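You operate a simulated robot arm through the tools that you are given. There is no shell and no other tool. Be economical: measure what you need, move in short steps, check, and stop when the job is done.

You are at the controls of a simulated robot arm. One attempt, no reset.

JOB
Wipe the dust patch off the lamp base, then press the cover on.
Fine: use the duster pad, which goes back. Pinch, break and dent nothing; leave nothing switched on. Set down upright: yellow duster pad. What is to be rubbed or washed off counts as gone when no trace of it is left.
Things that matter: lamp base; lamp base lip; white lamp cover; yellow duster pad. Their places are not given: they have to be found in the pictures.

The check looks at the end state, three seconds after you hand in, the way a careful person would. Anything else that was tipped, shoved, dropped, spilled or broken makes it a failure. Lids that push on must go on centred and level and be pressed home; caps that screw on are set level and turned clockwise until they are tight.

ROBOT AND FRAMES
A 7-joint arm with a two-finger parallel gripper, fixed in place. Base frame: the origin is at the foot of the arm, x ahead of it, y to its left, z up; the work surface is at about z = 802. Lengths are in mm, angles in degrees, forces in N, time in s.
With the tool pointing down near the work surface it reaches from about 440 to 920 mm from the base axis. Its first joint turns from -115.0 to 115.0 degrees. Payload 3.91 kg.
The TCP is the grasp point between the finger pads, 30 mm short of the fingertips. In the tool frame z runs along the fingers and y along their closing line. The gripper opens to 110 mm. The fingers are 20 mm wide and 10 mm thick; the gripper's body (48 by 112 mm) begins 55 mm behind the TCP.
Orientation is told as [roll, pitch, yaw] about the base's x, y, z axes, in that order, counted from this pose: with the fingers straight down and closing along the base's y, the tool's x points along the base's -x, its y along +y and its z along -z.

CONTROLS
- The arm moves only by the tool nudge_tool. Its argument "commands" is text: rows parted by semicolons, each of 7 numbers parted by spaces: the opening in per cent of the stroke, from 0 (shut) to 100 (fully open), then the shift along the tool's x, y, z in mm, then the turn, a rotation vector about the tool's x, y, z in degrees. In form: hand x y z ax ay az; .... A call has 1 to 8 rows; each row is the pose to reach, as a shift and turn from the pose commanded when the call began, along the tool's axes at that moment. Rows are played at 5 a second. More than 50 mm and 8.6 degrees between two rows, or a gripper value outside its range, and nothing of the call is played. A pose out of reach is approached as far as the arm can. The call stops where the force on the tool passes 40 N (or 10 N more than at its start, if that is more) or the arm is blocked; 0.2 s more then pass. The fingers move at their own pace (about 153 mm/s each) and stop on an object; they squeeze with about 40 N. The grip force told is the motor's: it shows also when the fingers shut on nothing. Time passes only in rows, and 0.2 s behind the last, so rows that repeat a pose let the fingers close. The reply holds the time, the measured pose of the TCP, the force on the tool along the base axes, the opening and the grip force, in the units named above and with some noise, with the torque about the TCP (base axes, N m) and any sound that the robot's microphone picked up, and new pictures: "show" is both (left out), scene, wrist or none.
- Cameras (640 x 400 px; columns grow to the right, rows downward): "scene" is fixed at [219.4, -494.7, 1430.7]; the picture's right is [0.88, -0.47, 0.00], its down [-0.22, -0.42, -0.88] and it looks along [0.42, 0.78, -0.47] (base axes); focal length 346 px, centre (320, 200). "wrist" rides on the gripper at [72, 17, -103] in the tool frame; the picture's right is [-0.23, 0.97, 0.00], its down [-0.76, -0.18, -0.62] and it looks along [-0.61, -0.14, 0.78] (tool axes); focal length 222 px, centre (320, 200).
- move_column(by): slides the trunk up (or, below 0, down) by that many mm; the arm rides with it, the base frame stays. It gives what a move gives, with no picture.
- probe_pixels(camera, pixels): for up to 12 pixels [column, row] of the newest picture of that camera ("zoom" is the newest enlarged one), the place [x, y, z] in the base frame of the surface seen there, good to about 3 mm, but the place of the scene camera against the robot may be out by one fixed shift of up to 18 mm in any direction. The clock stands still meanwhile.
- inspect(camera, box): a new picture of the part [left, top, right, bottom] of that camera's present view, enlarged. The clock stands still meanwhile.
- close_job(): hands the job in; it is judged then, once.

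Work in short steps. Measure before you move; look again where a grasp or a placing could have gone wrong, and mend it. You have 80 turns and 200 pictures in all, those below and enlarged ones among them. Open the gripper and draw the arm clear of the work before you hand the job in, unless the task says otherwise; then end with one line.

The tools are called after ">>>" by a JSON object that holds its "op" and its "data". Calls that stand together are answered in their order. nudge_tool: Moves the arm, as the interface text tells. Its arguments: {"type":"object","properties":{"commands":{"type":"string"},"show":{"type":"string","enum":["both","scene","wrist","none"]}},"required":["commands"]} The other tools are called the same way: move_column (by) slides the trunk up or down; probe_pixels (camera, pixels) gives the place of the surface under pixels of a picture; inspect (camera, box) takes an enlarged picture of a part of a camera's view; close_job () hands the job in.

At the start:

```text
time: 0.0
tcp_pos: [625.0, 231.3, 1176.4]
orientation: [0.0, 0.0, -0.1]
force: [0.7, 0.0, -0.4]
wrist_torque: [-0.01, 0.01, 0.0]
finger_gap: 110.0
gripper_force: 0.2
trunk travel left (down, up): [-775.0, 215.0]
```

scene: 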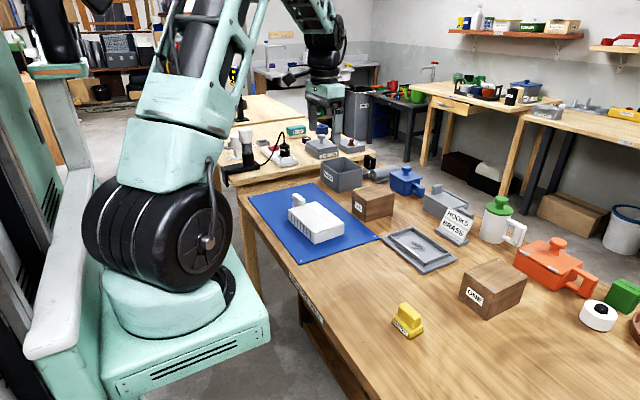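
wrist: 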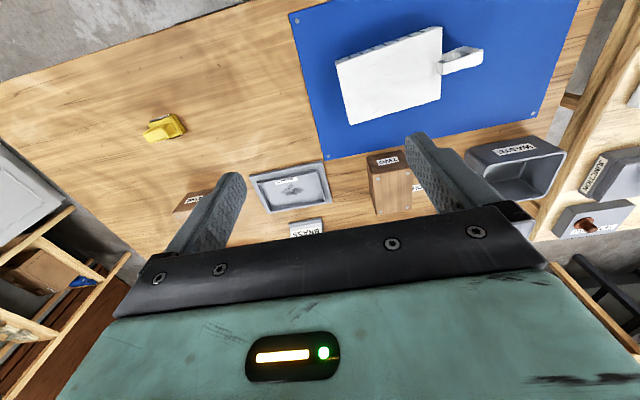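

The scene shows the white cover on a blue mat (~315,222), a grey tray-like lamp base (~420,248), and the yellow duster (~408,320). I'll enlarge these.

>>> {"op": "inspect", "data": {"camera": "scene", "box": [270, 170, 470, 295]}}

>>> {"op": "inspect", "data": {"camera": "scene", "box": [360, 280, 456, 340]}}

>>> {"op": "inspect", "data": {"camera": "wrist", "box": [130, 20, 530, 270]}}

>>> {"op": "probe_pixels", "data": {"camera": "wrist", "pixels": [[336, 63], [441, 27], [441, 97], [349, 124], [480, 50], [445, 72], [165, 125], [152, 133], [250, 178], [323, 163], [330, 202], [290, 188]]}}

```text
3.20 times, centred on (370, 232) of scene
```

zoom: 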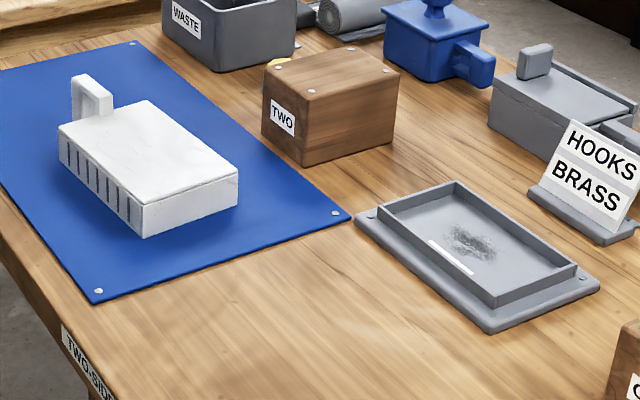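

```text
6.67 times, centred on (408, 310) of scene
```

zoom: 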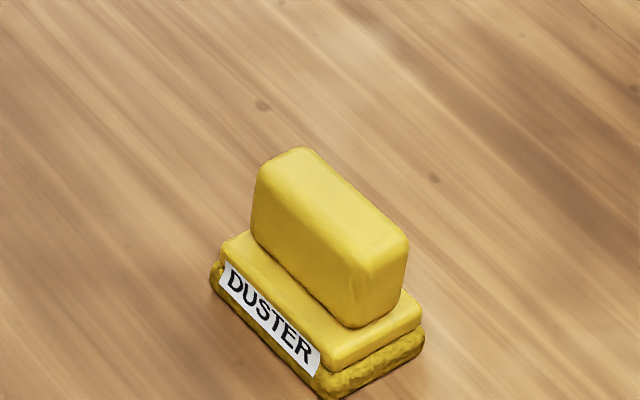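

```text
1.60 times, centred on (330, 145) of wrist
```

zoom: 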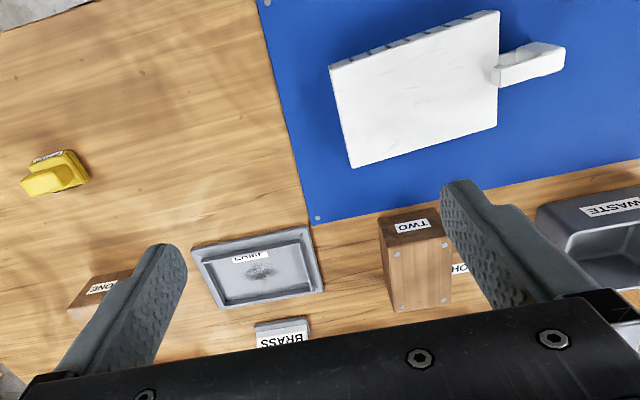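

```text
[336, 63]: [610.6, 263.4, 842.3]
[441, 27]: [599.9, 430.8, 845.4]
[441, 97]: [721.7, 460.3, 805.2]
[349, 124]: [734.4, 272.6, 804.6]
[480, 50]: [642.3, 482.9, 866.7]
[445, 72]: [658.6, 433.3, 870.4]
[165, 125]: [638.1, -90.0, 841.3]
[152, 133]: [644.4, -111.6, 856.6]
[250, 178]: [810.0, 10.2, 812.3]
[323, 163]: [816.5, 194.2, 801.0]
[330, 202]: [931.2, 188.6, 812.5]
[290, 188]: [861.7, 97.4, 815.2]
```

Wrist probing puts the duster near (645,-100), the base around (870,100), and the cover around (665,360). I'll move above the duster for a closer look.

>>> {"op": "nudge_tool", "data": {"commands": "60 5 -40 15 0 0 0; 60 10 -80 30 0 0 0; 60 15 -120 45 0 0 0; 60 20 -160 60 0 0 0; 60 30 -200 75 0 0 0; 60 40 -240 90 0 0 0; 60 50 -280 105 0 0 0; 60 60 -320 120 0 0 0", "show": "wrist"}}

```text
time: 1.8
tcp_pos: [565.9, -88.4, 1060.1]
orientation: [0.0, 0.0, 0.0]
force: [-0.2, 0.5, 0.4]
wrist_torque: [-0.04, -0.01, 0.02]
finger_gap: 66.0
gripper_force: 0.1
trunk travel left (down, up): [-775.0, 215.0]
```

wrist: 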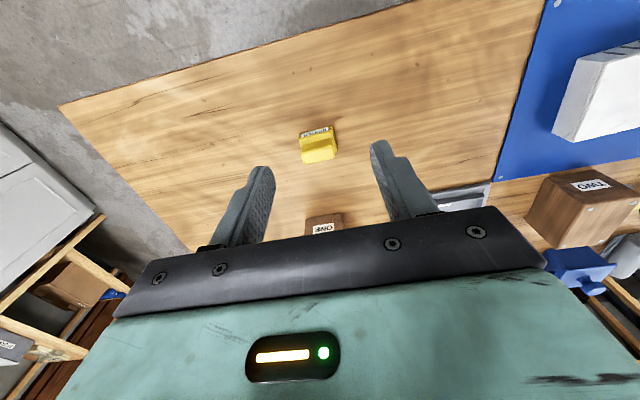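

The duster is at about (318,145). I'll zoom in to measure the handle.

>>> {"op": "inspect", "data": {"camera": "wrist", "box": [278, 115, 358, 165]}}

```text
8.00 times, centred on (318, 140) of wrist
```

zoom: 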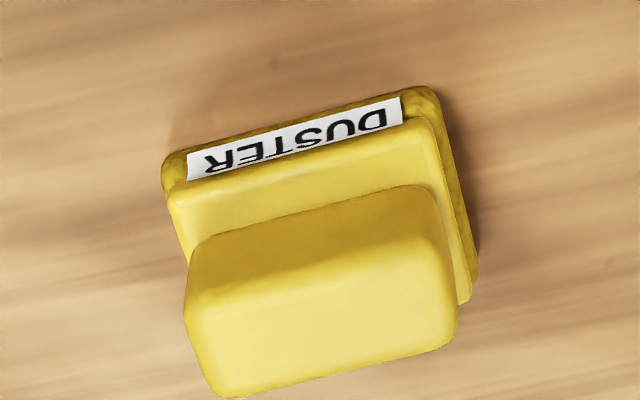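

>>> {"op": "probe_pixels", "data": {"camera": "zoom", "pixels": [[200, 310], [435, 255], [225, 385], [440, 335], [325, 320], [205, 250], [430, 195], [175, 180], [430, 125], [460, 295], [320, 60], [170, 160]]}}

```text
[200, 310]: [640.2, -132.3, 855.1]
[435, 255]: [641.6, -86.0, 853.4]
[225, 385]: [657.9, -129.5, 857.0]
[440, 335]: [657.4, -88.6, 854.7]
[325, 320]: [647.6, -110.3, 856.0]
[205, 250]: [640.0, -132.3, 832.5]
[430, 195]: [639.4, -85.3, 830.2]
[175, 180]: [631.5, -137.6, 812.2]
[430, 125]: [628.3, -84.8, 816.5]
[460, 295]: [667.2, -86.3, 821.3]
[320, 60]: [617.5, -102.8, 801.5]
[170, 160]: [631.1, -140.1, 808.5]
```

Handle is aligned with y: x 639–660, y -132..-85, top z 856; pad plate top at ~822. I'll grip along y at centre (649,-109), first stopping above it.

>>> {"op": "nudge_tool", "data": {"commands": "75 -30 -10 30 0 0 0; 75 -60 -21 60 0 0 0; 75 -84 -21 100 0 0 0; 75 -84 -21 140 0 0 0; 75 -84 -21 140 0 0 0", "show": "both"}}

```text
time: 3.0
tcp_pos: [650.1, -108.1, 917.9]
orientation: [-0.1, -0.1, 0.0]
force: [-0.5, -0.4, 0.1]
wrist_torque: [0.01, 0.0, -0.02]
finger_gap: 82.4
gripper_force: 0.1
trunk travel left (down, up): [-775.0, 215.0]
```

scene: 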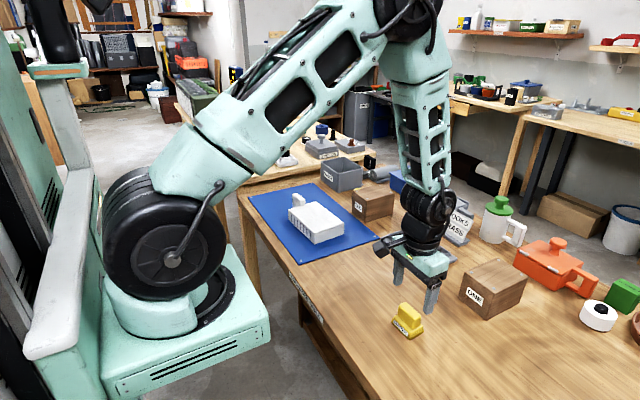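
wrist: 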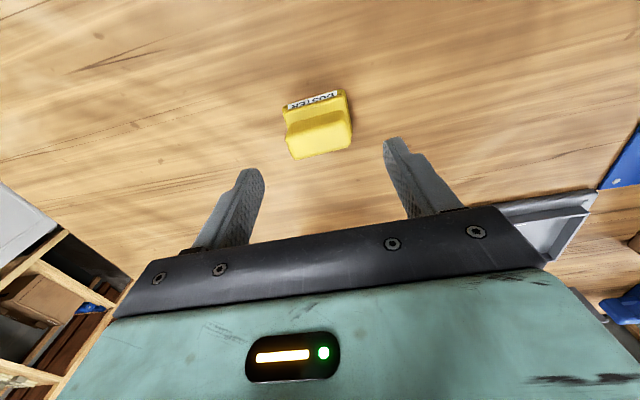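

>>> {"op": "inspect", "data": {"camera": "wrist", "box": [270, 80, 366, 170]}}

>>> {"op": "probe_pixels", "data": {"camera": "wrist", "pixels": [[291, 137], [347, 123], [296, 157], [350, 144], [320, 137], [290, 125], [340, 115], [298, 158], [349, 148], [320, 152]]}}

```text
4.44 times, centred on (318, 125) of wrist
```

zoom: 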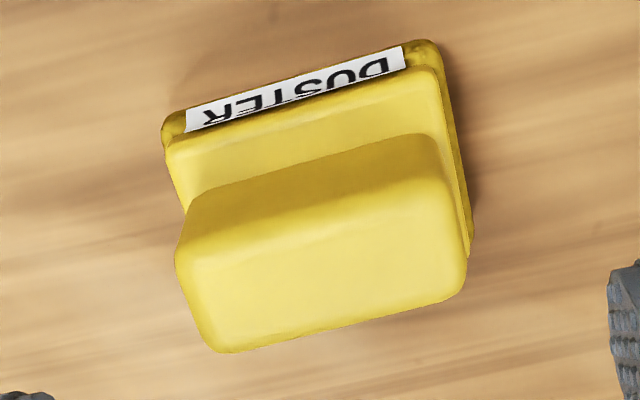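

```text
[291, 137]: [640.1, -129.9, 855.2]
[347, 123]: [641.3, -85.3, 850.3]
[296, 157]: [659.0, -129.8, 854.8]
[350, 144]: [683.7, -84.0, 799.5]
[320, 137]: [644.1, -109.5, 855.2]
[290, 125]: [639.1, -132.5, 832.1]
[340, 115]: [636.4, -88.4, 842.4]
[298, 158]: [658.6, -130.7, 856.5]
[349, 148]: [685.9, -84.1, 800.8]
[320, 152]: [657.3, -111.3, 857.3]
```

Confirmed centre (649.5,-108.5). Descend to TCP z≈857 and close.

>>> {"op": "nudge_tool", "data": {"commands": "75 0 0 30 0 0 0; 75 0 0 60 0 0 0; 75 0 0 60 0 0 0; 40 0 0 60 0 0 0; 35 0 0 60 0 0 0; 35 0 0 60 0 0 0; 35 0 0 60 0 0 0", "show": "wrist"}}

```text
time: 4.6
tcp_pos: [649.2, -108.4, 858.2]
orientation: [-0.1, 0.0, 0.0]
force: [0.2, -0.8, 0.2]
wrist_torque: [-0.05, -0.04, -0.03]
finger_gap: 51.5
gripper_force: 40.1
trunk travel left (down, up): [-775.0, 215.0]
```

wrist: 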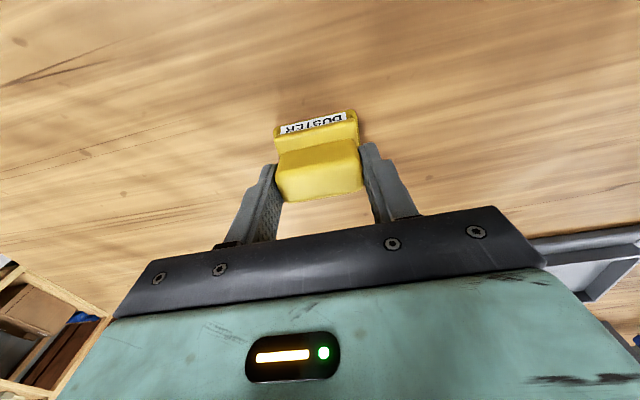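

Gripped (51.5 mm, 40 N). Lift and move to overlook the base.

>>> {"op": "nudge_tool", "data": {"commands": "35 0 0 -45 0 0 0; 35 0 0 -90 0 0 0; 35 -15 35 -115 0 0 0; 35 -30 80 -130 0 0 0; 35 -45 120 -150 0 0 0; 35 -60 160 -160 0 0 0; 35 -75 205 -160 0 0 0; 35 -75 205 -160 0 0 0", "show": "both"}}

```text
time: 6.4
tcp_pos: [722.6, 95.8, 1016.2]
orientation: [0.0, -0.1, 0.0]
force: [-0.8, -0.2, -0.6]
wrist_torque: [-0.04, 0.01, 0.0]
finger_gap: 51.3
gripper_force: 39.7
trunk travel left (down, up): [-775.0, 215.0]
```

scene: 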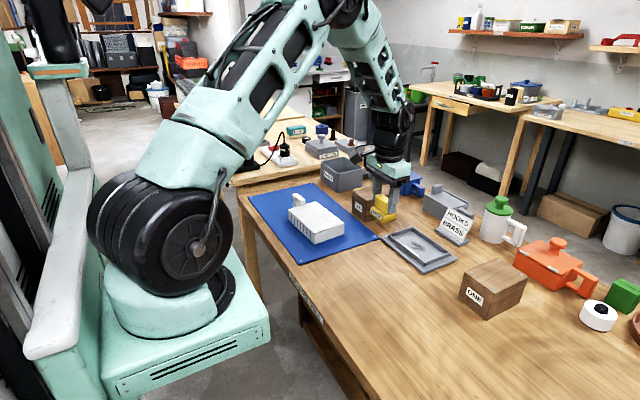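
wrist: 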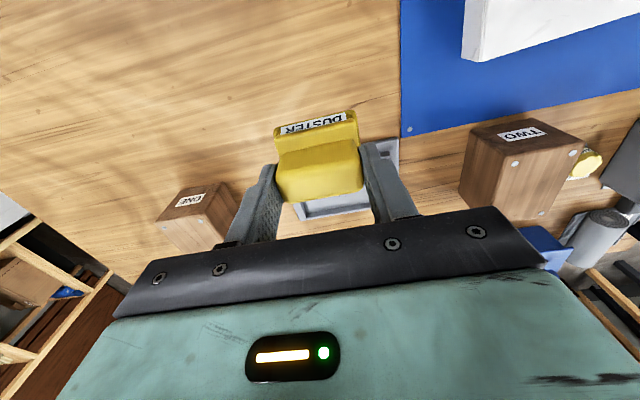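

The gripper hides the base in the wrist view, so I'll measure it with the scene camera, calibrating with features on the mat and box TWO seen by both.

>>> {"op": "inspect", "data": {"camera": "scene", "box": [370, 210, 466, 280]}}

>>> {"op": "probe_pixels", "data": {"camera": "wrist", "pixels": [[411, 128], [580, 147], [484, 163], [541, 215]]}}

>>> {"op": "inspect", "data": {"camera": "wrist", "box": [370, 90, 600, 230]}}

```text
5.71 times, centred on (418, 245) of scene
```

zoom: 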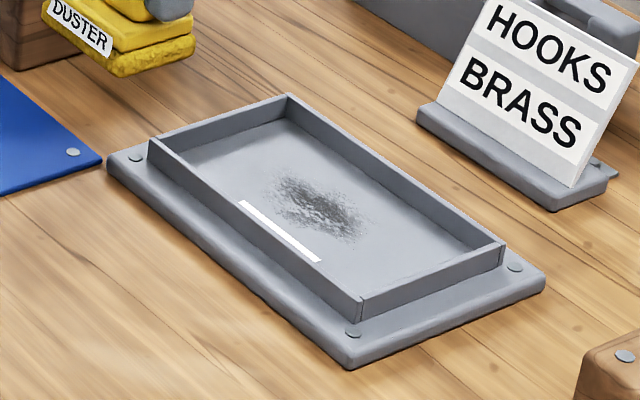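

```text
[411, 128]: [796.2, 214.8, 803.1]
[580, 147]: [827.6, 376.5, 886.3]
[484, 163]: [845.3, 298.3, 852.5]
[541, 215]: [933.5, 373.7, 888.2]
```

```text
2.78 times, centred on (485, 160) of wrist
```

zoom: 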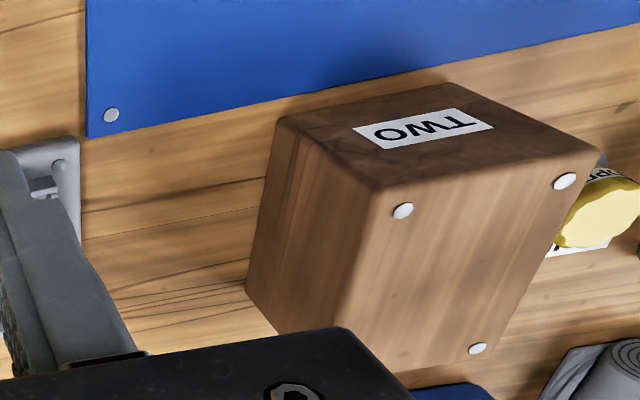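

>>> {"op": "inspect", "data": {"camera": "scene", "box": [370, 210, 466, 280]}}

>>> {"op": "probe_pixels", "data": {"camera": "zoom", "pixels": [[73, 153], [138, 158], [352, 333], [515, 267], [152, 143], [287, 97], [502, 246], [361, 300], [275, 185], [370, 235], [320, 175], [310, 240]]}}

>>> {"op": "probe_pixels", "data": {"camera": "zoom", "pixels": [[320, 210], [110, 172], [350, 365], [543, 285], [430, 278], [430, 295], [285, 180], [345, 240], [290, 115], [480, 250], [355, 285], [175, 150]]}}

```text
5.71 times, centred on (418, 245) of scene
```

zoom: 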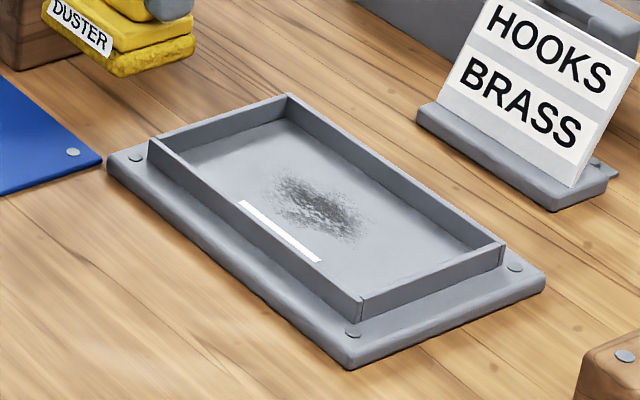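

```text
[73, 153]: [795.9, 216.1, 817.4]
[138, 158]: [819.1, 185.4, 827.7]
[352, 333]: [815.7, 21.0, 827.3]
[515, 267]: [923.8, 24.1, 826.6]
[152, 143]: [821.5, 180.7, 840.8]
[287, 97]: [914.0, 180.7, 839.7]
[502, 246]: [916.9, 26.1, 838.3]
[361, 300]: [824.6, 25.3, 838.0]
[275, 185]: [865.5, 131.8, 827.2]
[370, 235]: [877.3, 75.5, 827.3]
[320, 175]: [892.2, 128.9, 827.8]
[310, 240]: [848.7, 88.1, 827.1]
```

```text
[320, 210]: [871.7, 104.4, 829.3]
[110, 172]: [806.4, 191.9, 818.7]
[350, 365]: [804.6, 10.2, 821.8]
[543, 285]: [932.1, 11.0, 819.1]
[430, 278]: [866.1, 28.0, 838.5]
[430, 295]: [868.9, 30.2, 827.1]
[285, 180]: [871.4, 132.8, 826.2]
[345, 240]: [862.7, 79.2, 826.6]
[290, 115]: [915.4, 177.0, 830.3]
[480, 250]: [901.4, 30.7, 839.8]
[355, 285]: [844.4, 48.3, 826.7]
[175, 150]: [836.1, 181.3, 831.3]
```

The scene camera reads ~14 mm high (mat pin 817 vs 803) with xy fine. So: tray floor z≈812.5, lip top ≈825, lip outer x 821–917, y 26–181, dust around (869,103). I'll move above the dust centre and lower towards contact (TCP≈868).

>>> {"op": "nudge_tool", "data": {"commands": "35 -45 2 0 0 0 0; 35 -90 5 0 0 0 0; 35 -130 7 20 0 0 0; 35 -146 7 60 0 0 0; 35 -146 7 100 0 0 0; 35 -146 7 125 0 0 0; 35 -146 7 135 0 0 0; 35 -146 7 135 0 0 0", "show": "both"}}

```text
time: 8.2
tcp_pos: [872.1, 102.1, 880.5]
orientation: [0.0, -0.2, 0.0]
force: [-1.0, 1.0, -1.4]
wrist_torque: [0.01, 0.0, 0.0]
finger_gap: 51.3
gripper_force: 40.0
trunk travel left (down, up): [-775.0, 215.0]
```

scene: 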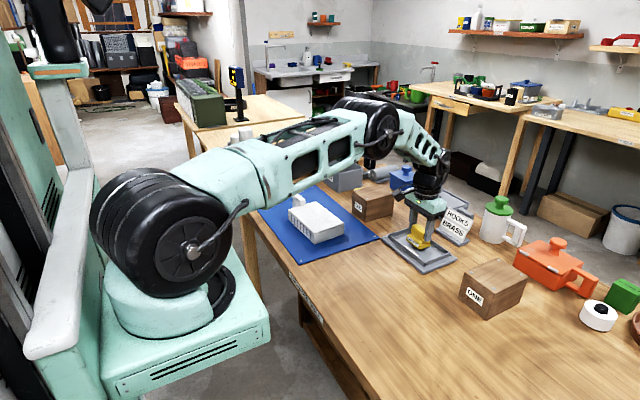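
wrist: 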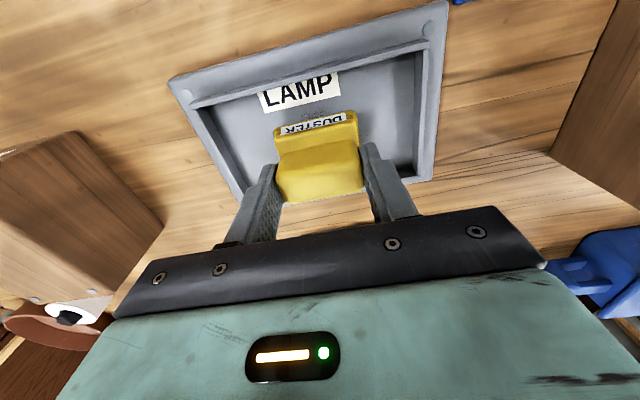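

Pad is inside the lip, over the dust, which peeks out behind it. I'll check clearance against the lip, then descend gently to contact.

>>> {"op": "nudge_tool", "data": {"commands": "35 0 0 5 0 0 0; 35 0 0 9 0 0 0; 35 0 0 11 0 0 0; 35 0 0 13 0 0 0; 35 0 0 13 0 0 0", "show": "none"}}

>>> {"op": "inspect", "data": {"camera": "scene", "box": [370, 190, 480, 280]}}

```text
time: 9.4
tcp_pos: [870.8, 102.2, 870.2]
orientation: [0.0, -0.1, 0.0]
force: [-2.8, 0.5, 5.3]
wrist_torque: [-0.09, 0.05, -0.03]
finger_gap: 51.1
gripper_force: 39.8
trunk travel left (down, up): [-775.0, 215.0]
```

```text
4.44 times, centred on (425, 235) of scene
```

zoom: 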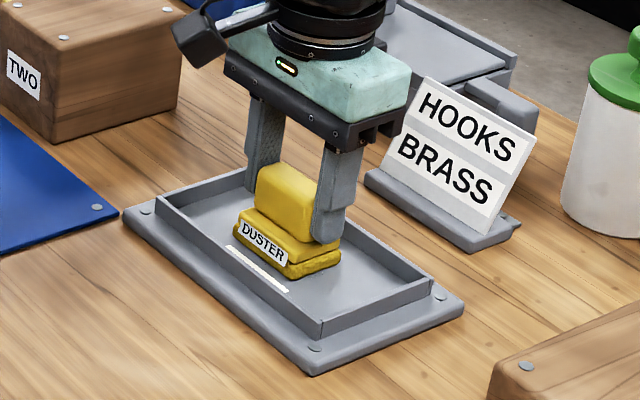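

Contact at ~5 N with the pad flat. Now wipe with strokes in y at three x positions.

>>> {"op": "nudge_tool", "data": {"commands": "35 0 18 0 0 0 0; 35 0 32 0 0 0 0; 35 0 16 0 0 0 0; 35 0 0 0 0 0 0; 35 0 -16 0 0 0 0; 35 0 -32 0 0 0 0; 35 -10 -32 0 0 0 0; 35 -16 -32 0 0 0 0", "show": "none"}}

>>> {"op": "nudge_tool", "data": {"commands": "35 0 16 0 0 0 0; 35 0 32 0 0 0 0; 35 0 48 0 0 0 0; 35 0 64 0 0 0 0; 35 16 64 0 0 0 0; 35 34 64 0 0 0 0; 35 34 48 0 0 0 0; 35 34 32 0 0 0 0", "show": "none"}}

>>> {"op": "nudge_tool", "data": {"commands": "35 0 -16 0 0 0 0; 35 0 -32 0 0 0 0; 35 -18 -32 0 0 0 0; 35 -18 -10 0 0 0 0; 35 -18 10 0 0 0 0; 35 -18 30 0 0 0 0", "show": "none"}}

```text
time: 11.2
tcp_pos: [885.7, 69.6, 870.3]
orientation: [-0.1, -0.1, 0.0]
force: [-6.5, -1.4, 16.9]
wrist_torque: [0.11, 0.26, 0.06]
finger_gap: 51.2
gripper_force: 40.1
trunk travel left (down, up): [-775.0, 215.0]
```

```text
time: 13.0
tcp_pos: [851.6, 102.5, 869.6]
orientation: [0.0, -0.1, 0.0]
force: [0.6, 5.1, 17.1]
wrist_torque: [0.33, -0.06, -0.08]
finger_gap: 51.2
gripper_force: 40.0
trunk travel left (down, up): [-775.0, 215.0]
```

```text
time: 14.4
tcp_pos: [871.1, 130.9, 869.0]
orientation: [0.0, -0.1, 0.1]
force: [1.6, -6.4, 17.6]
wrist_torque: [-0.4, -0.1, 0.09]
finger_gap: 51.3
gripper_force: 40.1
trunk travel left (down, up): [-775.0, 215.0]
```

Wiped with steady ~17 N. Lift and move aside, back in -x, to inspect.

>>> {"op": "nudge_tool", "data": {"commands": "35 0 0 -30 0 0 0; 35 0 0 -70 0 0 0; 35 0 0 -110 0 0 0; 35 40 0 -130 0 0 0; 35 80 0 -150 0 0 0; 35 120 0 -160 0 0 0; 35 160 0 -170 0 0 0; 35 200 0 -180 0 0 0", "show": "wrist"}}

>>> {"op": "inspect", "data": {"camera": "scene", "box": [370, 210, 466, 280]}}

>>> {"op": "probe_pixels", "data": {"camera": "zoom", "pixels": [[73, 153], [138, 158], [352, 333], [515, 267], [152, 143], [287, 97], [502, 246], [361, 300]]}}

```text
time: 16.2
tcp_pos: [668.9, 133.1, 1047.6]
orientation: [0.0, -0.2, -0.1]
force: [0.3, -0.8, -1.6]
wrist_torque: [0.0, 0.06, 0.01]
finger_gap: 51.3
gripper_force: 39.4
trunk travel left (down, up): [-775.0, 215.0]
```

wrist: 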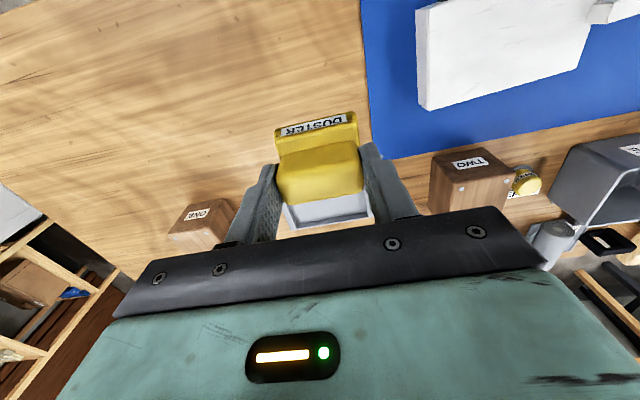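

```text
5.71 times, centred on (418, 245) of scene
```

zoom: 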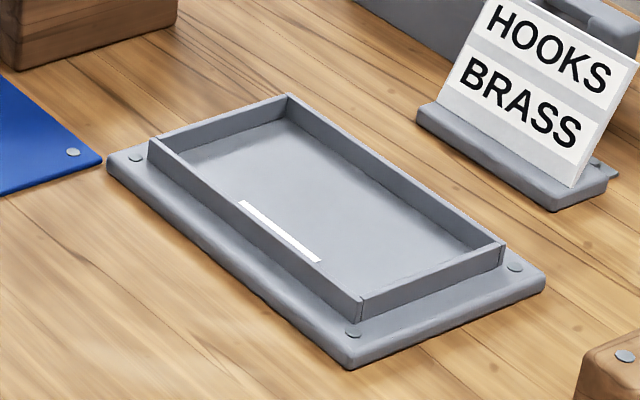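

```text
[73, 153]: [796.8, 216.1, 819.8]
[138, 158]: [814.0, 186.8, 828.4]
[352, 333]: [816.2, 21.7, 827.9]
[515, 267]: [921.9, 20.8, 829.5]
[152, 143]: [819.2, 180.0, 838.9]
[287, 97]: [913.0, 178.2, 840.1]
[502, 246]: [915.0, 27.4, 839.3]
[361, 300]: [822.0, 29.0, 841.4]
```

No dust left and the base hasn't moved. Return the duster to its original spot (649,-108).

>>> {"op": "nudge_tool", "data": {"commands": "35 3 -40 0 0 0 0; 35 6 -80 0 0 0 0; 35 9 -120 0 0 0 0; 35 12 -160 20 0 0 0; 35 15 -200 50 0 0 0; 35 20 -241 80 0 0 0; 35 20 -241 125 0 0 0; 35 20 -241 160 0 0 0", "show": "none"}}

```text
refused: row 6 steps farther than a row can; nothing moved
```

>>> {"op": "nudge_tool", "data": {"commands": "35 3 -40 0 0 0 0; 35 6 -80 0 0 0 0; 35 9 -120 10 0 0 0; 35 12 -160 30 0 0 0; 35 15 -200 55 0 0 0; 35 20 -241 80 0 0 0; 35 20 -241 120 0 0 0; 35 20 -241 160 0 0 0", "show": "none"}}

```text
time: 18.0
tcp_pos: [652.9, -109.8, 888.5]
orientation: [0.0, -0.1, 0.0]
force: [-0.1, 0.0, -0.6]
wrist_torque: [0.04, -0.04, 0.0]
finger_gap: 51.3
gripper_force: 40.2
trunk travel left (down, up): [-775.0, 215.0]
```

Pad bottom about 30 mm above the table. Lower to contact gently.

>>> {"op": "nudge_tool", "data": {"commands": "35 2 1 15 0 0 0; 35 3 1 24 0 0 0; 35 3 1 27 0 0 0; 35 3 1 29 0 0 0; 35 3 1 29 0 0 0", "show": "wrist"}}

```text
time: 19.2
tcp_pos: [649.0, -108.1, 859.4]
orientation: [0.0, -0.1, -0.1]
force: [-0.4, 0.0, 0.2]
wrist_torque: [0.0, 0.02, -0.02]
finger_gap: 51.4
gripper_force: 39.9
trunk travel left (down, up): [-775.0, 215.0]
```

wrist: 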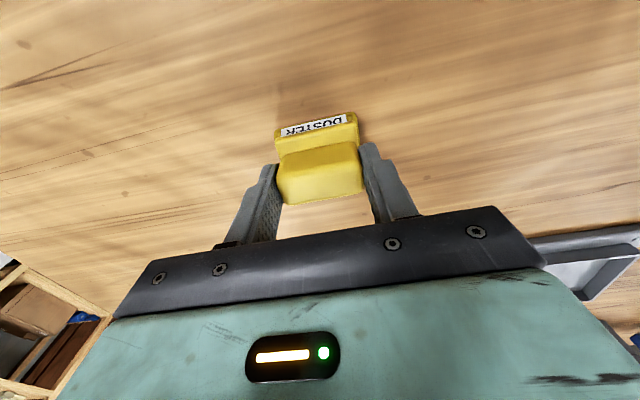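

About 1 mm left; lower 2 mm, then open and rise.

>>> {"op": "nudge_tool", "data": {"commands": "35 0 0 1 0 0 0; 35 0 0 2 0 0 0; 35 0 0 2 0 0 0", "show": "none"}}

```text
time: 20.0
tcp_pos: [648.1, -108.1, 857.8]
orientation: [0.0, -0.1, -0.1]
force: [0.3, -0.1, -1.1]
wrist_torque: [0.0, 0.02, -0.01]
finger_gap: 51.6
gripper_force: 40.1
trunk travel left (down, up): [-775.0, 215.0]
```

>>> {"op": "nudge_tool", "data": {"commands": "35 -1 0 1 0 0 0; 35 -1 0 1.5 0 0 0; 35 -1 0 2 0 0 0; 35 -1 0 2 0 0 0", "show": "none"}}

```text
time: 21.0
tcp_pos: [648.8, -107.2, 857.2]
orientation: [0.0, -0.2, 0.1]
force: [-4.5, 1.2, 28.2]
wrist_torque: [0.05, 0.13, -0.01]
finger_gap: 51.4
gripper_force: 39.9
trunk travel left (down, up): [-775.0, 215.0]
```

In contact now (28 N). Back off the press slightly, open, and rise.

>>> {"op": "nudge_tool", "data": {"commands": "35 0 0 -1.5 0 0 0; 50 0 0 -1.5 0 0 0; 75 0 0 -1.5 0 0 0; 75 0 0 -1.5 0 0 0; 75 0 0 -40 0 0 0; 75 0 0 -80 0 0 0; 75 30 0 -115 0 0 0; 75 50 0 -150 0 0 0", "show": "wrist"}}

```text
time: 22.8
tcp_pos: [599.3, -105.0, 1003.6]
orientation: [0.1, 0.0, 0.0]
force: [0.4, -0.4, -0.5]
wrist_torque: [0.0, 0.0, -0.01]
finger_gap: 82.5
gripper_force: 0.1
trunk travel left (down, up): [-775.0, 215.0]
```

wrist: 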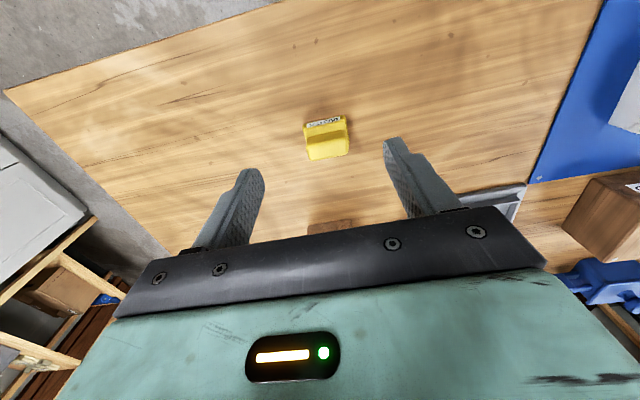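

Duster stands upright in place. Now travel to view the cover.

>>> {"op": "nudge_tool", "data": {"commands": "75 5 48 -10 0 0 0; 75 10 96 -20 0 0 0; 75 15 144 -30 0 0 0; 75 20 192 -40 0 0 0; 75 25 240 -50 0 0 0; 75 30 288 -60 0 0 0; 75 35 336 -70 0 0 0; 75 40 384 -80 0 0 0", "show": "none"}}

>>> {"op": "nudge_tool", "data": {"commands": "100 0 30 0 0 0 0; 100 0 60 0 0 0 0; 100 0 60 0 0 0 0", "show": "wrist"}}

>>> {"op": "inspect", "data": {"camera": "wrist", "box": [200, 60, 440, 210]}}

>>> {"op": "inspect", "data": {"camera": "scene", "box": [275, 180, 355, 250]}}

```text
time: 24.6
tcp_pos: [558.3, 277.4, 1084.3]
orientation: [-0.1, -0.2, -0.1]
force: [0.3, -0.9, 0.2]
wrist_torque: [0.03, 0.01, 0.0]
finger_gap: 82.3
gripper_force: 0.1
trunk travel left (down, up): [-775.0, 215.0]
```

```text
time: 25.4
tcp_pos: [557.1, 339.0, 1084.6]
orientation: [0.0, -0.1, 0.0]
force: [0.1, 0.0, -0.4]
wrist_torque: [0.01, 0.01, 0.03]
finger_gap: 109.8
gripper_force: 0.1
trunk travel left (down, up): [-775.0, 215.0]
```

wrist: 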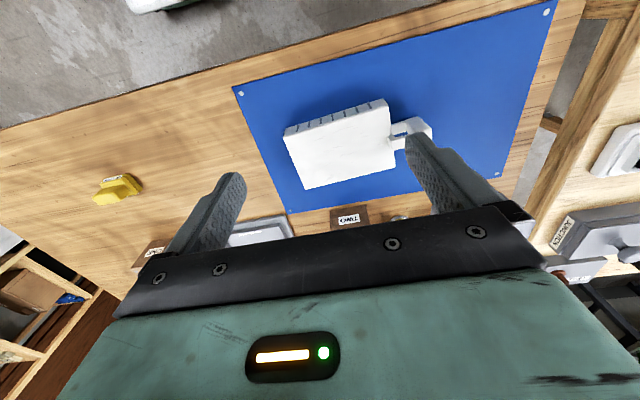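

```text
2.67 times, centred on (320, 135) of wrist
```

zoom: 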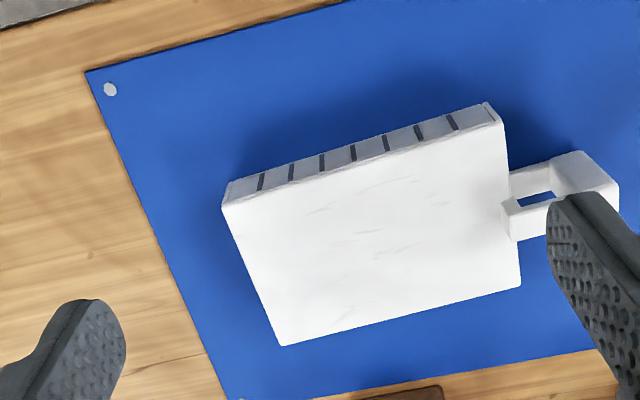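

```text
5.71 times, centred on (315, 215) of scene
```

zoom: 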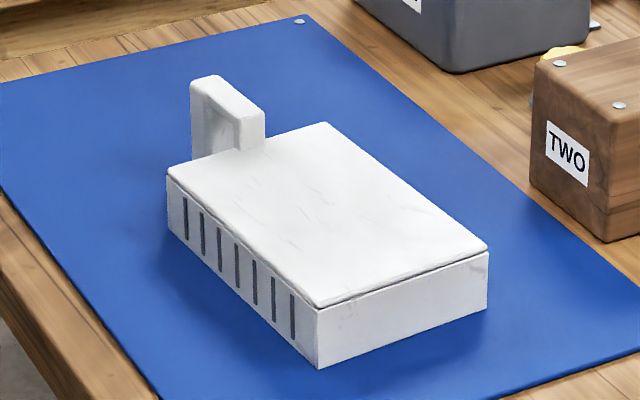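

>>> {"op": "inspect", "data": {"camera": "wrist", "box": [270, 80, 440, 200]}}

>>> {"op": "probe_pixels", "data": {"camera": "wrist", "pixels": [[286, 136], [384, 108], [392, 165], [306, 186], [340, 145], [284, 128], [388, 100], [390, 133], [410, 118], [430, 128], [430, 137], [395, 147]]}}

```text
3.33 times, centred on (355, 140) of wrist
```

zoom: 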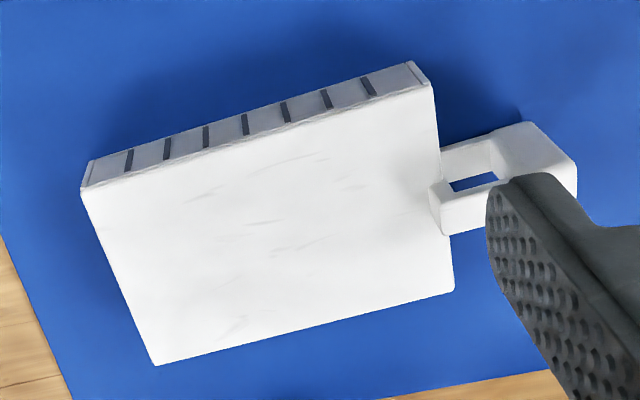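

```text
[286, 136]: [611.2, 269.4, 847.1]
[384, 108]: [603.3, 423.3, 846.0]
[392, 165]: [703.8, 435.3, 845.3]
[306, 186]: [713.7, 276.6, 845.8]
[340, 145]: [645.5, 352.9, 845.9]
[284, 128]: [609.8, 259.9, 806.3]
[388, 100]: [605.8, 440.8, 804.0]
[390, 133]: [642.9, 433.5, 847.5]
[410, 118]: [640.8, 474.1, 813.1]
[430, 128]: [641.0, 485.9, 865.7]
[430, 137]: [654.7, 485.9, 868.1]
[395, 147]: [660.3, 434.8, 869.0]
```

>>> {"op": "probe_pixels", "data": {"camera": "zoom", "pixels": [[460, 160], [485, 145], [490, 165], [515, 140], [545, 135], [560, 165], [437, 200], [480, 190], [470, 183], [460, 215], [515, 175], [470, 230]]}}

>>> {"op": "probe_pixels", "data": {"camera": "zoom", "pixels": [[85, 198], [430, 90], [450, 285], [158, 362], [260, 145], [340, 118], [300, 325], [380, 303], [110, 250], [130, 310], [440, 150], [447, 250]]}}

```text
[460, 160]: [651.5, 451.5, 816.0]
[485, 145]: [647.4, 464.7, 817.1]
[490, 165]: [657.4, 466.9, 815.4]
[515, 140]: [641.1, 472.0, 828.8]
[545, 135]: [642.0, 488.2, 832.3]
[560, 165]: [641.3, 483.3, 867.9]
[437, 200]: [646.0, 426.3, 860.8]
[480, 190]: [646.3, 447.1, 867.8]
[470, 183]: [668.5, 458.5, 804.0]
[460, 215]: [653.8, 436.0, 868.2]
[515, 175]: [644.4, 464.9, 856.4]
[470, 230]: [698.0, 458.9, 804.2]
```

```text
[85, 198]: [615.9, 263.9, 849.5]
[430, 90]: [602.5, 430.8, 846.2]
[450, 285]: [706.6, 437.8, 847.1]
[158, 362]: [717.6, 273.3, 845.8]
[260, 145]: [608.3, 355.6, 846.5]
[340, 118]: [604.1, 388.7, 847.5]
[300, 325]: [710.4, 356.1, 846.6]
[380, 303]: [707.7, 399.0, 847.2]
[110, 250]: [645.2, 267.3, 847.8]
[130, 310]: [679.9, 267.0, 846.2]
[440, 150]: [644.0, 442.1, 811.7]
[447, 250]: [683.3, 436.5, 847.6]
```

Cover is ~168×102 mm, top z≈847, yawed ~+3.5°, centre ≈(660,352). Its loop handle is at the +y end (x 641–661, y 435–487, z 804–868). I'll grip the handle across x, turning the tool +93.5° so the camera looks over the cover.

>>> {"op": "nudge_tool", "data": {"commands": "60 -10 10 5 0 0 -8.5; 60 -20 20 10 0 0 -17; 60 -30 30 15 0 0 -25.5; 60 -40 40 20 0 0 -34; 60 -50 55 25 0 0 -42.5; 60 -60 70 30 0 0 -51; 60 -70 85 35 0 0 -59.5; 60 -80 100 40 0 0 -68", "show": "none"}}

>>> {"op": "nudge_tool", "data": {"commands": "60 0 0 0 0 0 -8.5; 60 0 0 0 0 0 -17; 60 0 0 0 0 0 -25.5; 60 0 0 0 0 0 -25.5", "show": "both"}}

```text
time: 27.2
tcp_pos: [638.0, 437.2, 1044.4]
orientation: [-0.2, 0.0, 68.1]
force: [-0.1, 0.1, 0.6]
wrist_torque: [0.01, -0.03, 0.0]
finger_gap: 65.8
gripper_force: 0.1
trunk travel left (down, up): [-775.0, 215.0]
```

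```text
time: 28.2
tcp_pos: [637.5, 436.6, 1045.5]
orientation: [0.0, -0.1, 93.5]
force: [-0.9, -0.1, 0.2]
wrist_torque: [-0.03, 0.0, 0.0]
finger_gap: 65.7
gripper_force: 0.1
trunk travel left (down, up): [-775.0, 215.0]
```

scene: 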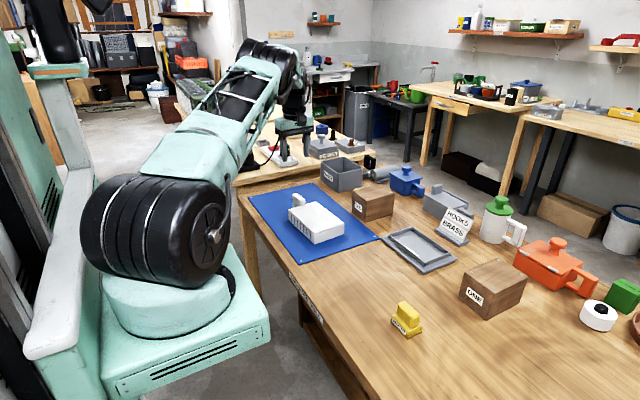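
wrist: 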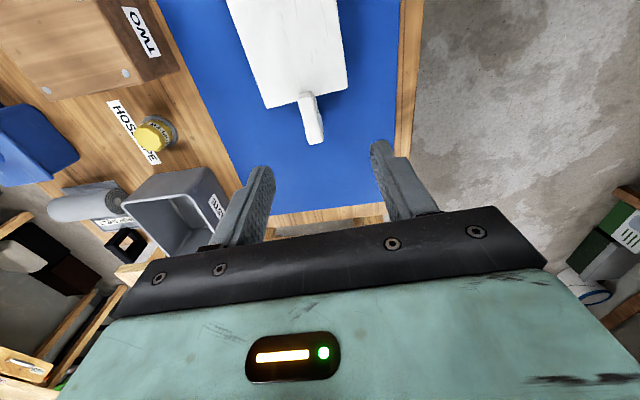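

Handle is visible at (312,118). Zoom and measure.

>>> {"op": "inspect", "data": {"camera": "wrist", "box": [230, 0, 360, 160]}}

>>> {"op": "probe_pixels", "data": {"camera": "wrist", "pixels": [[300, 100], [312, 97], [306, 97], [308, 140], [321, 138], [315, 140], [304, 120], [318, 115], [266, 108], [346, 87], [296, 104], [311, 120]]}}

```text
2.50 times, centred on (295, 80) of wrist
```

zoom: 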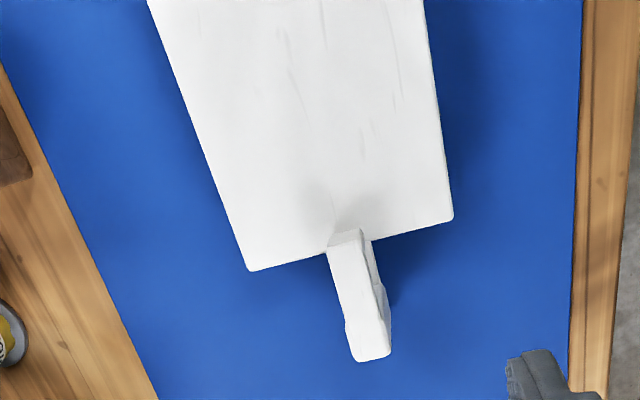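

```text
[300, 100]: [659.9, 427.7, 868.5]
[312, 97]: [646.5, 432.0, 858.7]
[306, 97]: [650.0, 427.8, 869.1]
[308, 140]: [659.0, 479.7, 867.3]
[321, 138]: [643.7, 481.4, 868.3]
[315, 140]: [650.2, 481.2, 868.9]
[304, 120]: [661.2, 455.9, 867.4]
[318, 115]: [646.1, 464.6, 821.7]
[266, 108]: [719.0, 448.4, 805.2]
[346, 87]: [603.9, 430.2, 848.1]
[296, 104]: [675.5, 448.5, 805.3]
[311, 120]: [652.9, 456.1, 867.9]
```

Handle centre line x≈652.5, y 427–487. Grip target (652.5, 454, 843). Move over and descend to just above first, checking.

>>> {"op": "nudge_tool", "data": {"commands": "60 -16 -16 30 0 0 0; 60 -16 -16 70 0 0 0; 60 -16 -16 110 0 0 0; 60 -16 -16 130 0 0 0; 60 -16 -16 130 0 0 0", "show": "wrist"}}

>>> {"op": "inspect", "data": {"camera": "wrist", "box": [220, 60, 420, 240]}}

```text
time: 29.4
tcp_pos: [654.5, 454.2, 914.3]
orientation: [0.0, 0.0, 93.6]
force: [0.2, 0.7, 0.4]
wrist_torque: [0.02, -0.04, -0.02]
finger_gap: 66.0
gripper_force: 0.1
trunk travel left (down, up): [-775.0, 215.0]
```

wrist: 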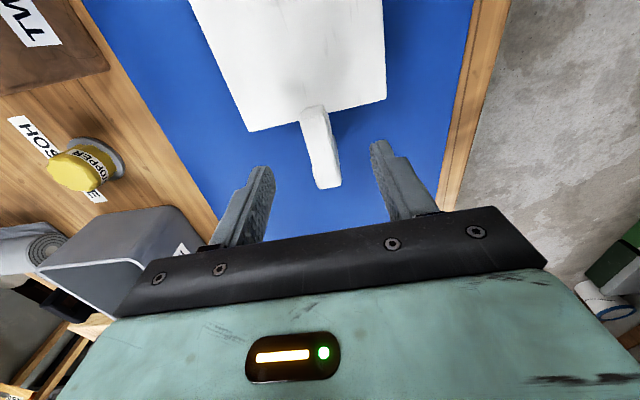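

```text
2.22 times, centred on (320, 150) of wrist
```

zoom: 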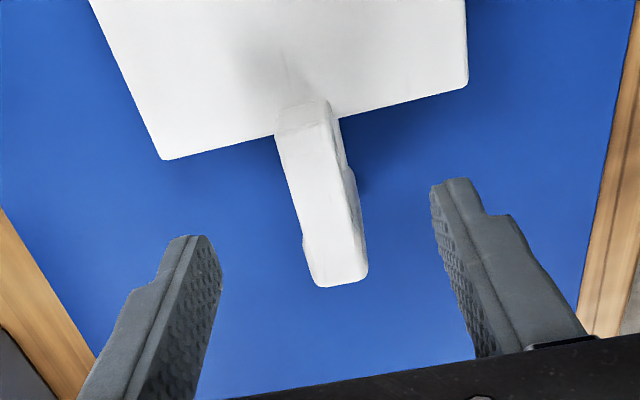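

>>> {"op": "probe_pixels", "data": {"camera": "zoom", "pixels": [[168, 156], [462, 84], [280, 140], [318, 275], [362, 268], [305, 190], [333, 190], [110, 30], [464, 20], [340, 270], [320, 190], [350, 200]]}}

```text
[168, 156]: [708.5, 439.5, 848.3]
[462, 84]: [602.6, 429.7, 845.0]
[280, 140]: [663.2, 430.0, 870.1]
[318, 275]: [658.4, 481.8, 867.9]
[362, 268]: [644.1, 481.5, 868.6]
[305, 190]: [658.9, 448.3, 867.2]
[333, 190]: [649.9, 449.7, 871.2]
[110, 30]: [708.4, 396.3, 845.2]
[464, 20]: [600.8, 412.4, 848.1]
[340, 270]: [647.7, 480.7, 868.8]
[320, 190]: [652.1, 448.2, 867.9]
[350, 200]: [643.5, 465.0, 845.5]
```

Handle centre at y 454 is x≈653; fingers well placed. Descend 71 mm and close.

>>> {"op": "nudge_tool", "data": {"commands": "60 0 0 35 0 0 -0.5; 60 0 0 60 0 0 -0.5; 60 0 0 71 0 0 -0.5; 60 0 0 71 0 0 -0.5; 30 0 0 71 0 0 -0.5; 5 0 0 71 0 0 -0.5; 5 0 0 71 0 0 -0.5; 5 0 0 71 0 0 -0.5", "show": "both"}}

```text
time: 31.2
tcp_pos: [649.0, 443.5, 847.0]
orientation: [-0.2, 0.1, 93.9]
force: [7.3, -7.5, 11.3]
wrist_torque: [-0.41, 0.22, 0.43]
finger_gap: 17.7
gripper_force: 40.1
out of reach, approached as far as the arm can: row 1, 2, 3, 4, 5, 6, 7, 8
trunk travel left (down, up): [-775.0, 215.0]
```

scene: 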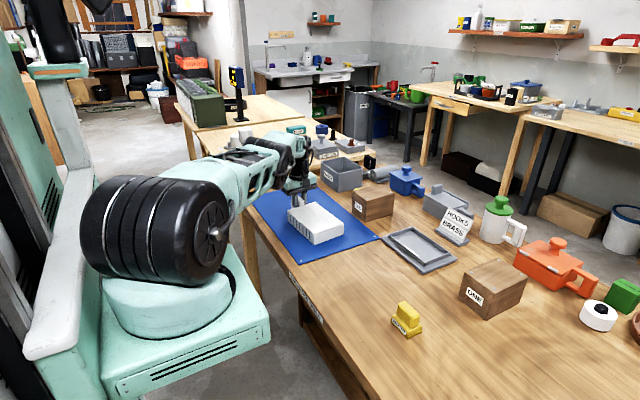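
wrist: 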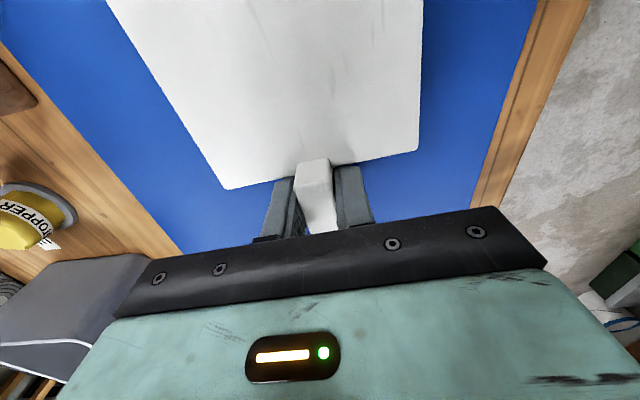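

The arm reports out of reach (stopped at y 443.5, z 847, 10 mm off). I'll release, rise, and check before retrying with a different trunk height.

>>> {"op": "nudge_tool", "data": {"commands": "60 0 0 0 0 0 0; 60 0 0 0 0 0 0; 60 0 0 -35 0 0 0; 60 0 0 -70 0 0 0; 60 0 0 -70 0 0 0", "show": "both"}}

>>> {"op": "inspect", "data": {"camera": "scene", "box": [275, 120, 355, 250]}}

```text
time: 32.4
tcp_pos: [648.1, 445.1, 916.8]
orientation: [-0.1, 0.0, 94.1]
force: [0.1, -0.4, -0.7]
wrist_torque: [0.01, -0.04, 0.0]
finger_gap: 65.9
gripper_force: 0.0
trunk travel left (down, up): [-775.0, 215.0]
```

scene: 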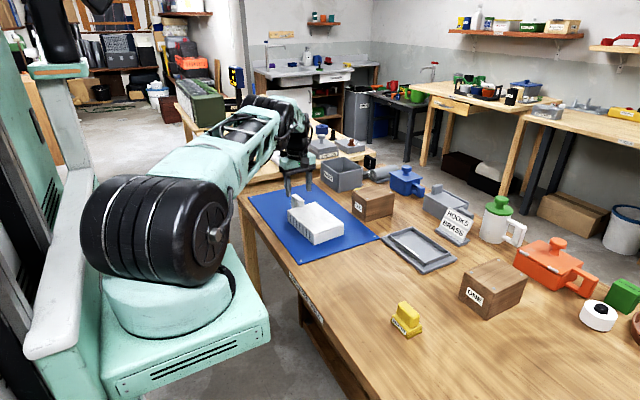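
wrist: 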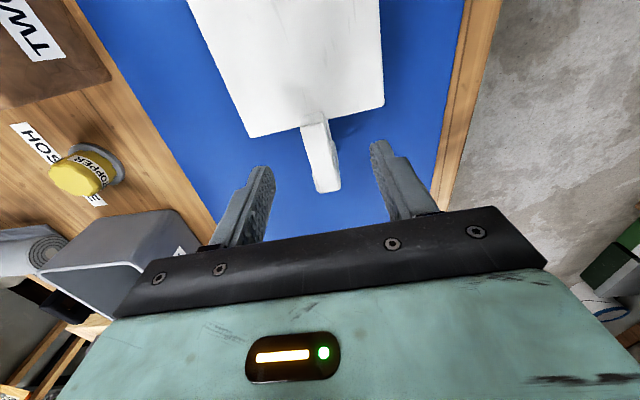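

```text
3.08 times, centred on (315, 185) of scene
```

zoom: 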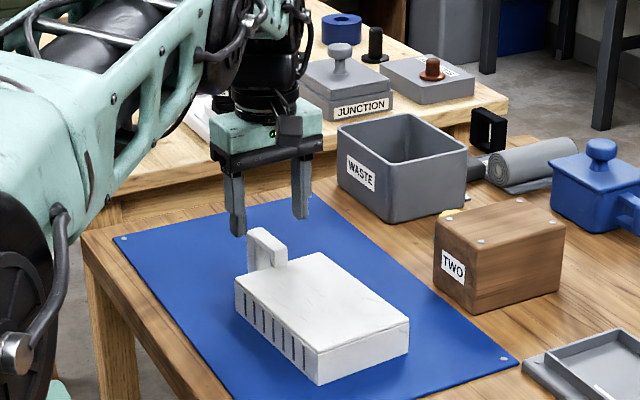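

Probe the cover's current place, and test whether moving to y 454 and down is reachable with yaw turned back slightly.

>>> {"op": "probe_pixels", "data": {"camera": "wrist", "pixels": [[251, 135], [381, 103], [301, 130], [324, 112], [318, 190], [338, 187], [313, 150], [324, 150], [225, 80], [379, 50]]}}

>>> {"op": "nudge_tool", "data": {"commands": "60 -5 -2 0 0 0 2; 60 -9 -4 0 0 0 4; 60 -9 -4 10 0 0 4; 60 -9 -4 20 0 0 4; 60 -9 -4 25 0 0 4", "show": "none"}}

```text
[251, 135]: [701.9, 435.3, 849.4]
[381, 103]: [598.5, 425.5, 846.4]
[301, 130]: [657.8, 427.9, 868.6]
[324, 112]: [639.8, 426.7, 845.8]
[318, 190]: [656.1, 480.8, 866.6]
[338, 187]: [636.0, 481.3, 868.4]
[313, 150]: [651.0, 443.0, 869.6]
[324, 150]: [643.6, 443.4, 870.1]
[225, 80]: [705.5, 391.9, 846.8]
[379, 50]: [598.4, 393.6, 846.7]
```

```text
time: 33.6
tcp_pos: [649.8, 449.9, 893.1]
orientation: [-0.1, 0.2, 90.0]
force: [1.3, 0.4, -0.8]
wrist_torque: [-0.04, 0.0, 0.03]
finger_gap: 66.3
gripper_force: 0.1
out of reach, approached as far as the arm can: row 5
trunk travel left (down, up): [-775.0, 215.0]
```

Reach worsens as the tool goes down here, so a lower trunk should help: raise the tool 150 mm, then lower the trunk 150 mm.

>>> {"op": "nudge_tool", "data": {"commands": "60 0 0 -40 0 0 0; 60 0 0 -80 0 0 0; 60 0 0 -120 0 0 0; 60 0 0 -150 0 0 0", "show": "none"}}

>>> {"op": "move_column", "data": {"by": -150}}

>>> {"op": "nudge_tool", "data": {"commands": "60 0 0 0 0 0 -2; 60 -4 0 0 0 0 -4; 60 -4 0 10 0 0 -4; 60 -4 0 20 0 0 -4", "show": "both"}}

```text
time: 34.6
tcp_pos: [648.5, 450.7, 1042.5]
orientation: [0.0, 0.1, 90.1]
force: [-0.9, 0.0, -0.6]
wrist_torque: [0.0, 0.0, -0.01]
finger_gap: 65.9
gripper_force: 0.0
trunk travel left (down, up): [-775.0, 215.0]
```

```text
time: 36.4
tcp_pos: [648.8, 451.7, 892.9]
orientation: [0.0, 0.1, 90.0]
force: [0.5, -0.4, -0.5]
wrist_torque: [0.0, 0.04, 0.04]
finger_gap: 66.3
gripper_force: 0.0
trunk travel left (down, up): [-625.0, 365.0]
```

```text
time: 37.4
tcp_pos: [649.2, 454.0, 871.4]
orientation: [0.0, 0.2, 94.1]
force: [0.1, 0.3, -0.5]
wrist_torque: [0.02, 0.04, -0.03]
finger_gap: 65.8
gripper_force: 0.1
trunk travel left (down, up): [-625.0, 365.0]
```

scene: 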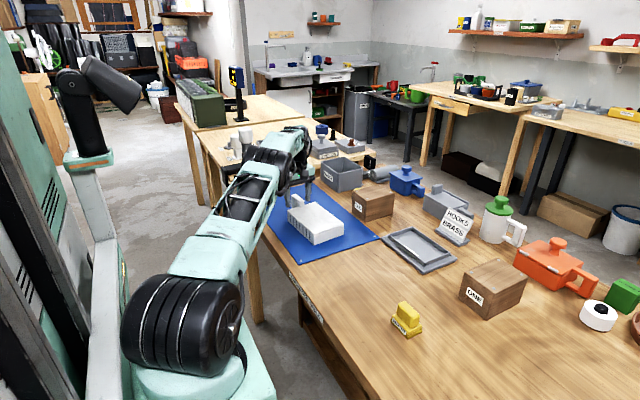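
wrist: 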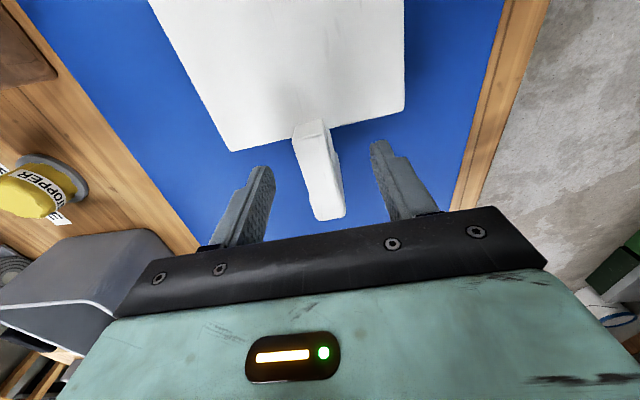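

Reachable now. Descend 28 mm (tips ≈813) and close.

>>> {"op": "nudge_tool", "data": {"commands": "60 3 1 15 0 0 0; 60 3 1 28 0 0 0; 60 3 1 28 0 0 0; 30 3 1 28 0 0 0; 10 3 1 28 0 0 0; 5 3 1 28 0 0 0; 5 3 1 28 0 0 0", "show": "both"}}

>>> {"op": "inspect", "data": {"camera": "scene", "box": [265, 130, 365, 250]}}

```text
time: 39.0
tcp_pos: [649.2, 451.6, 844.2]
orientation: [-0.1, 0.1, 94.0]
force: [0.6, -0.6, -0.6]
wrist_torque: [0.07, 0.05, 0.0]
finger_gap: 17.8
gripper_force: 40.0
trunk travel left (down, up): [-625.0, 365.0]
```

scene: 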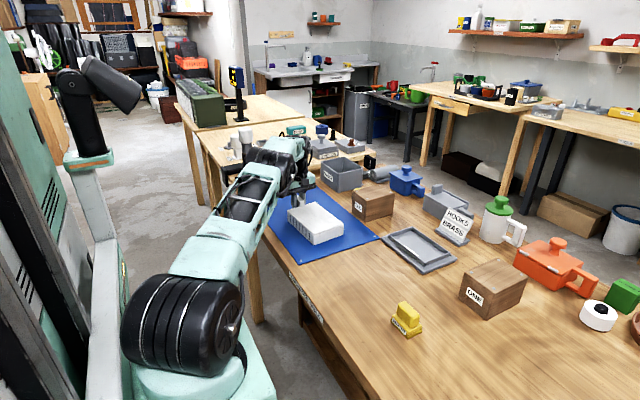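
wrist: 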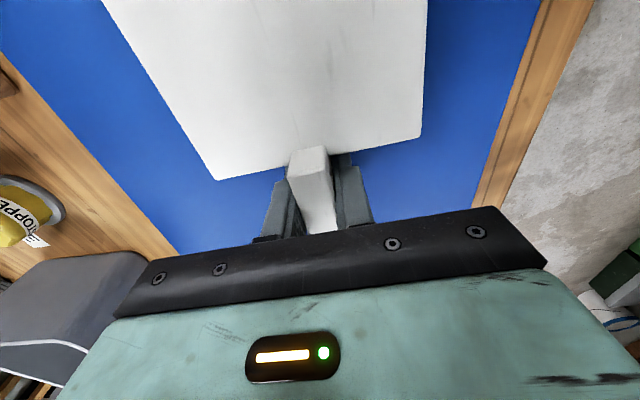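

```text
3.33 times, centred on (315, 190) of scene
```

zoom: 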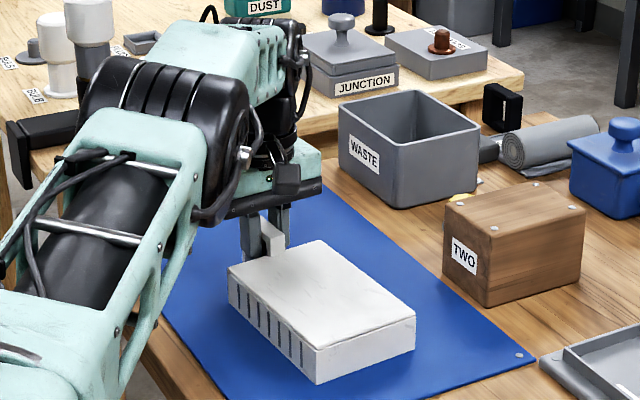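

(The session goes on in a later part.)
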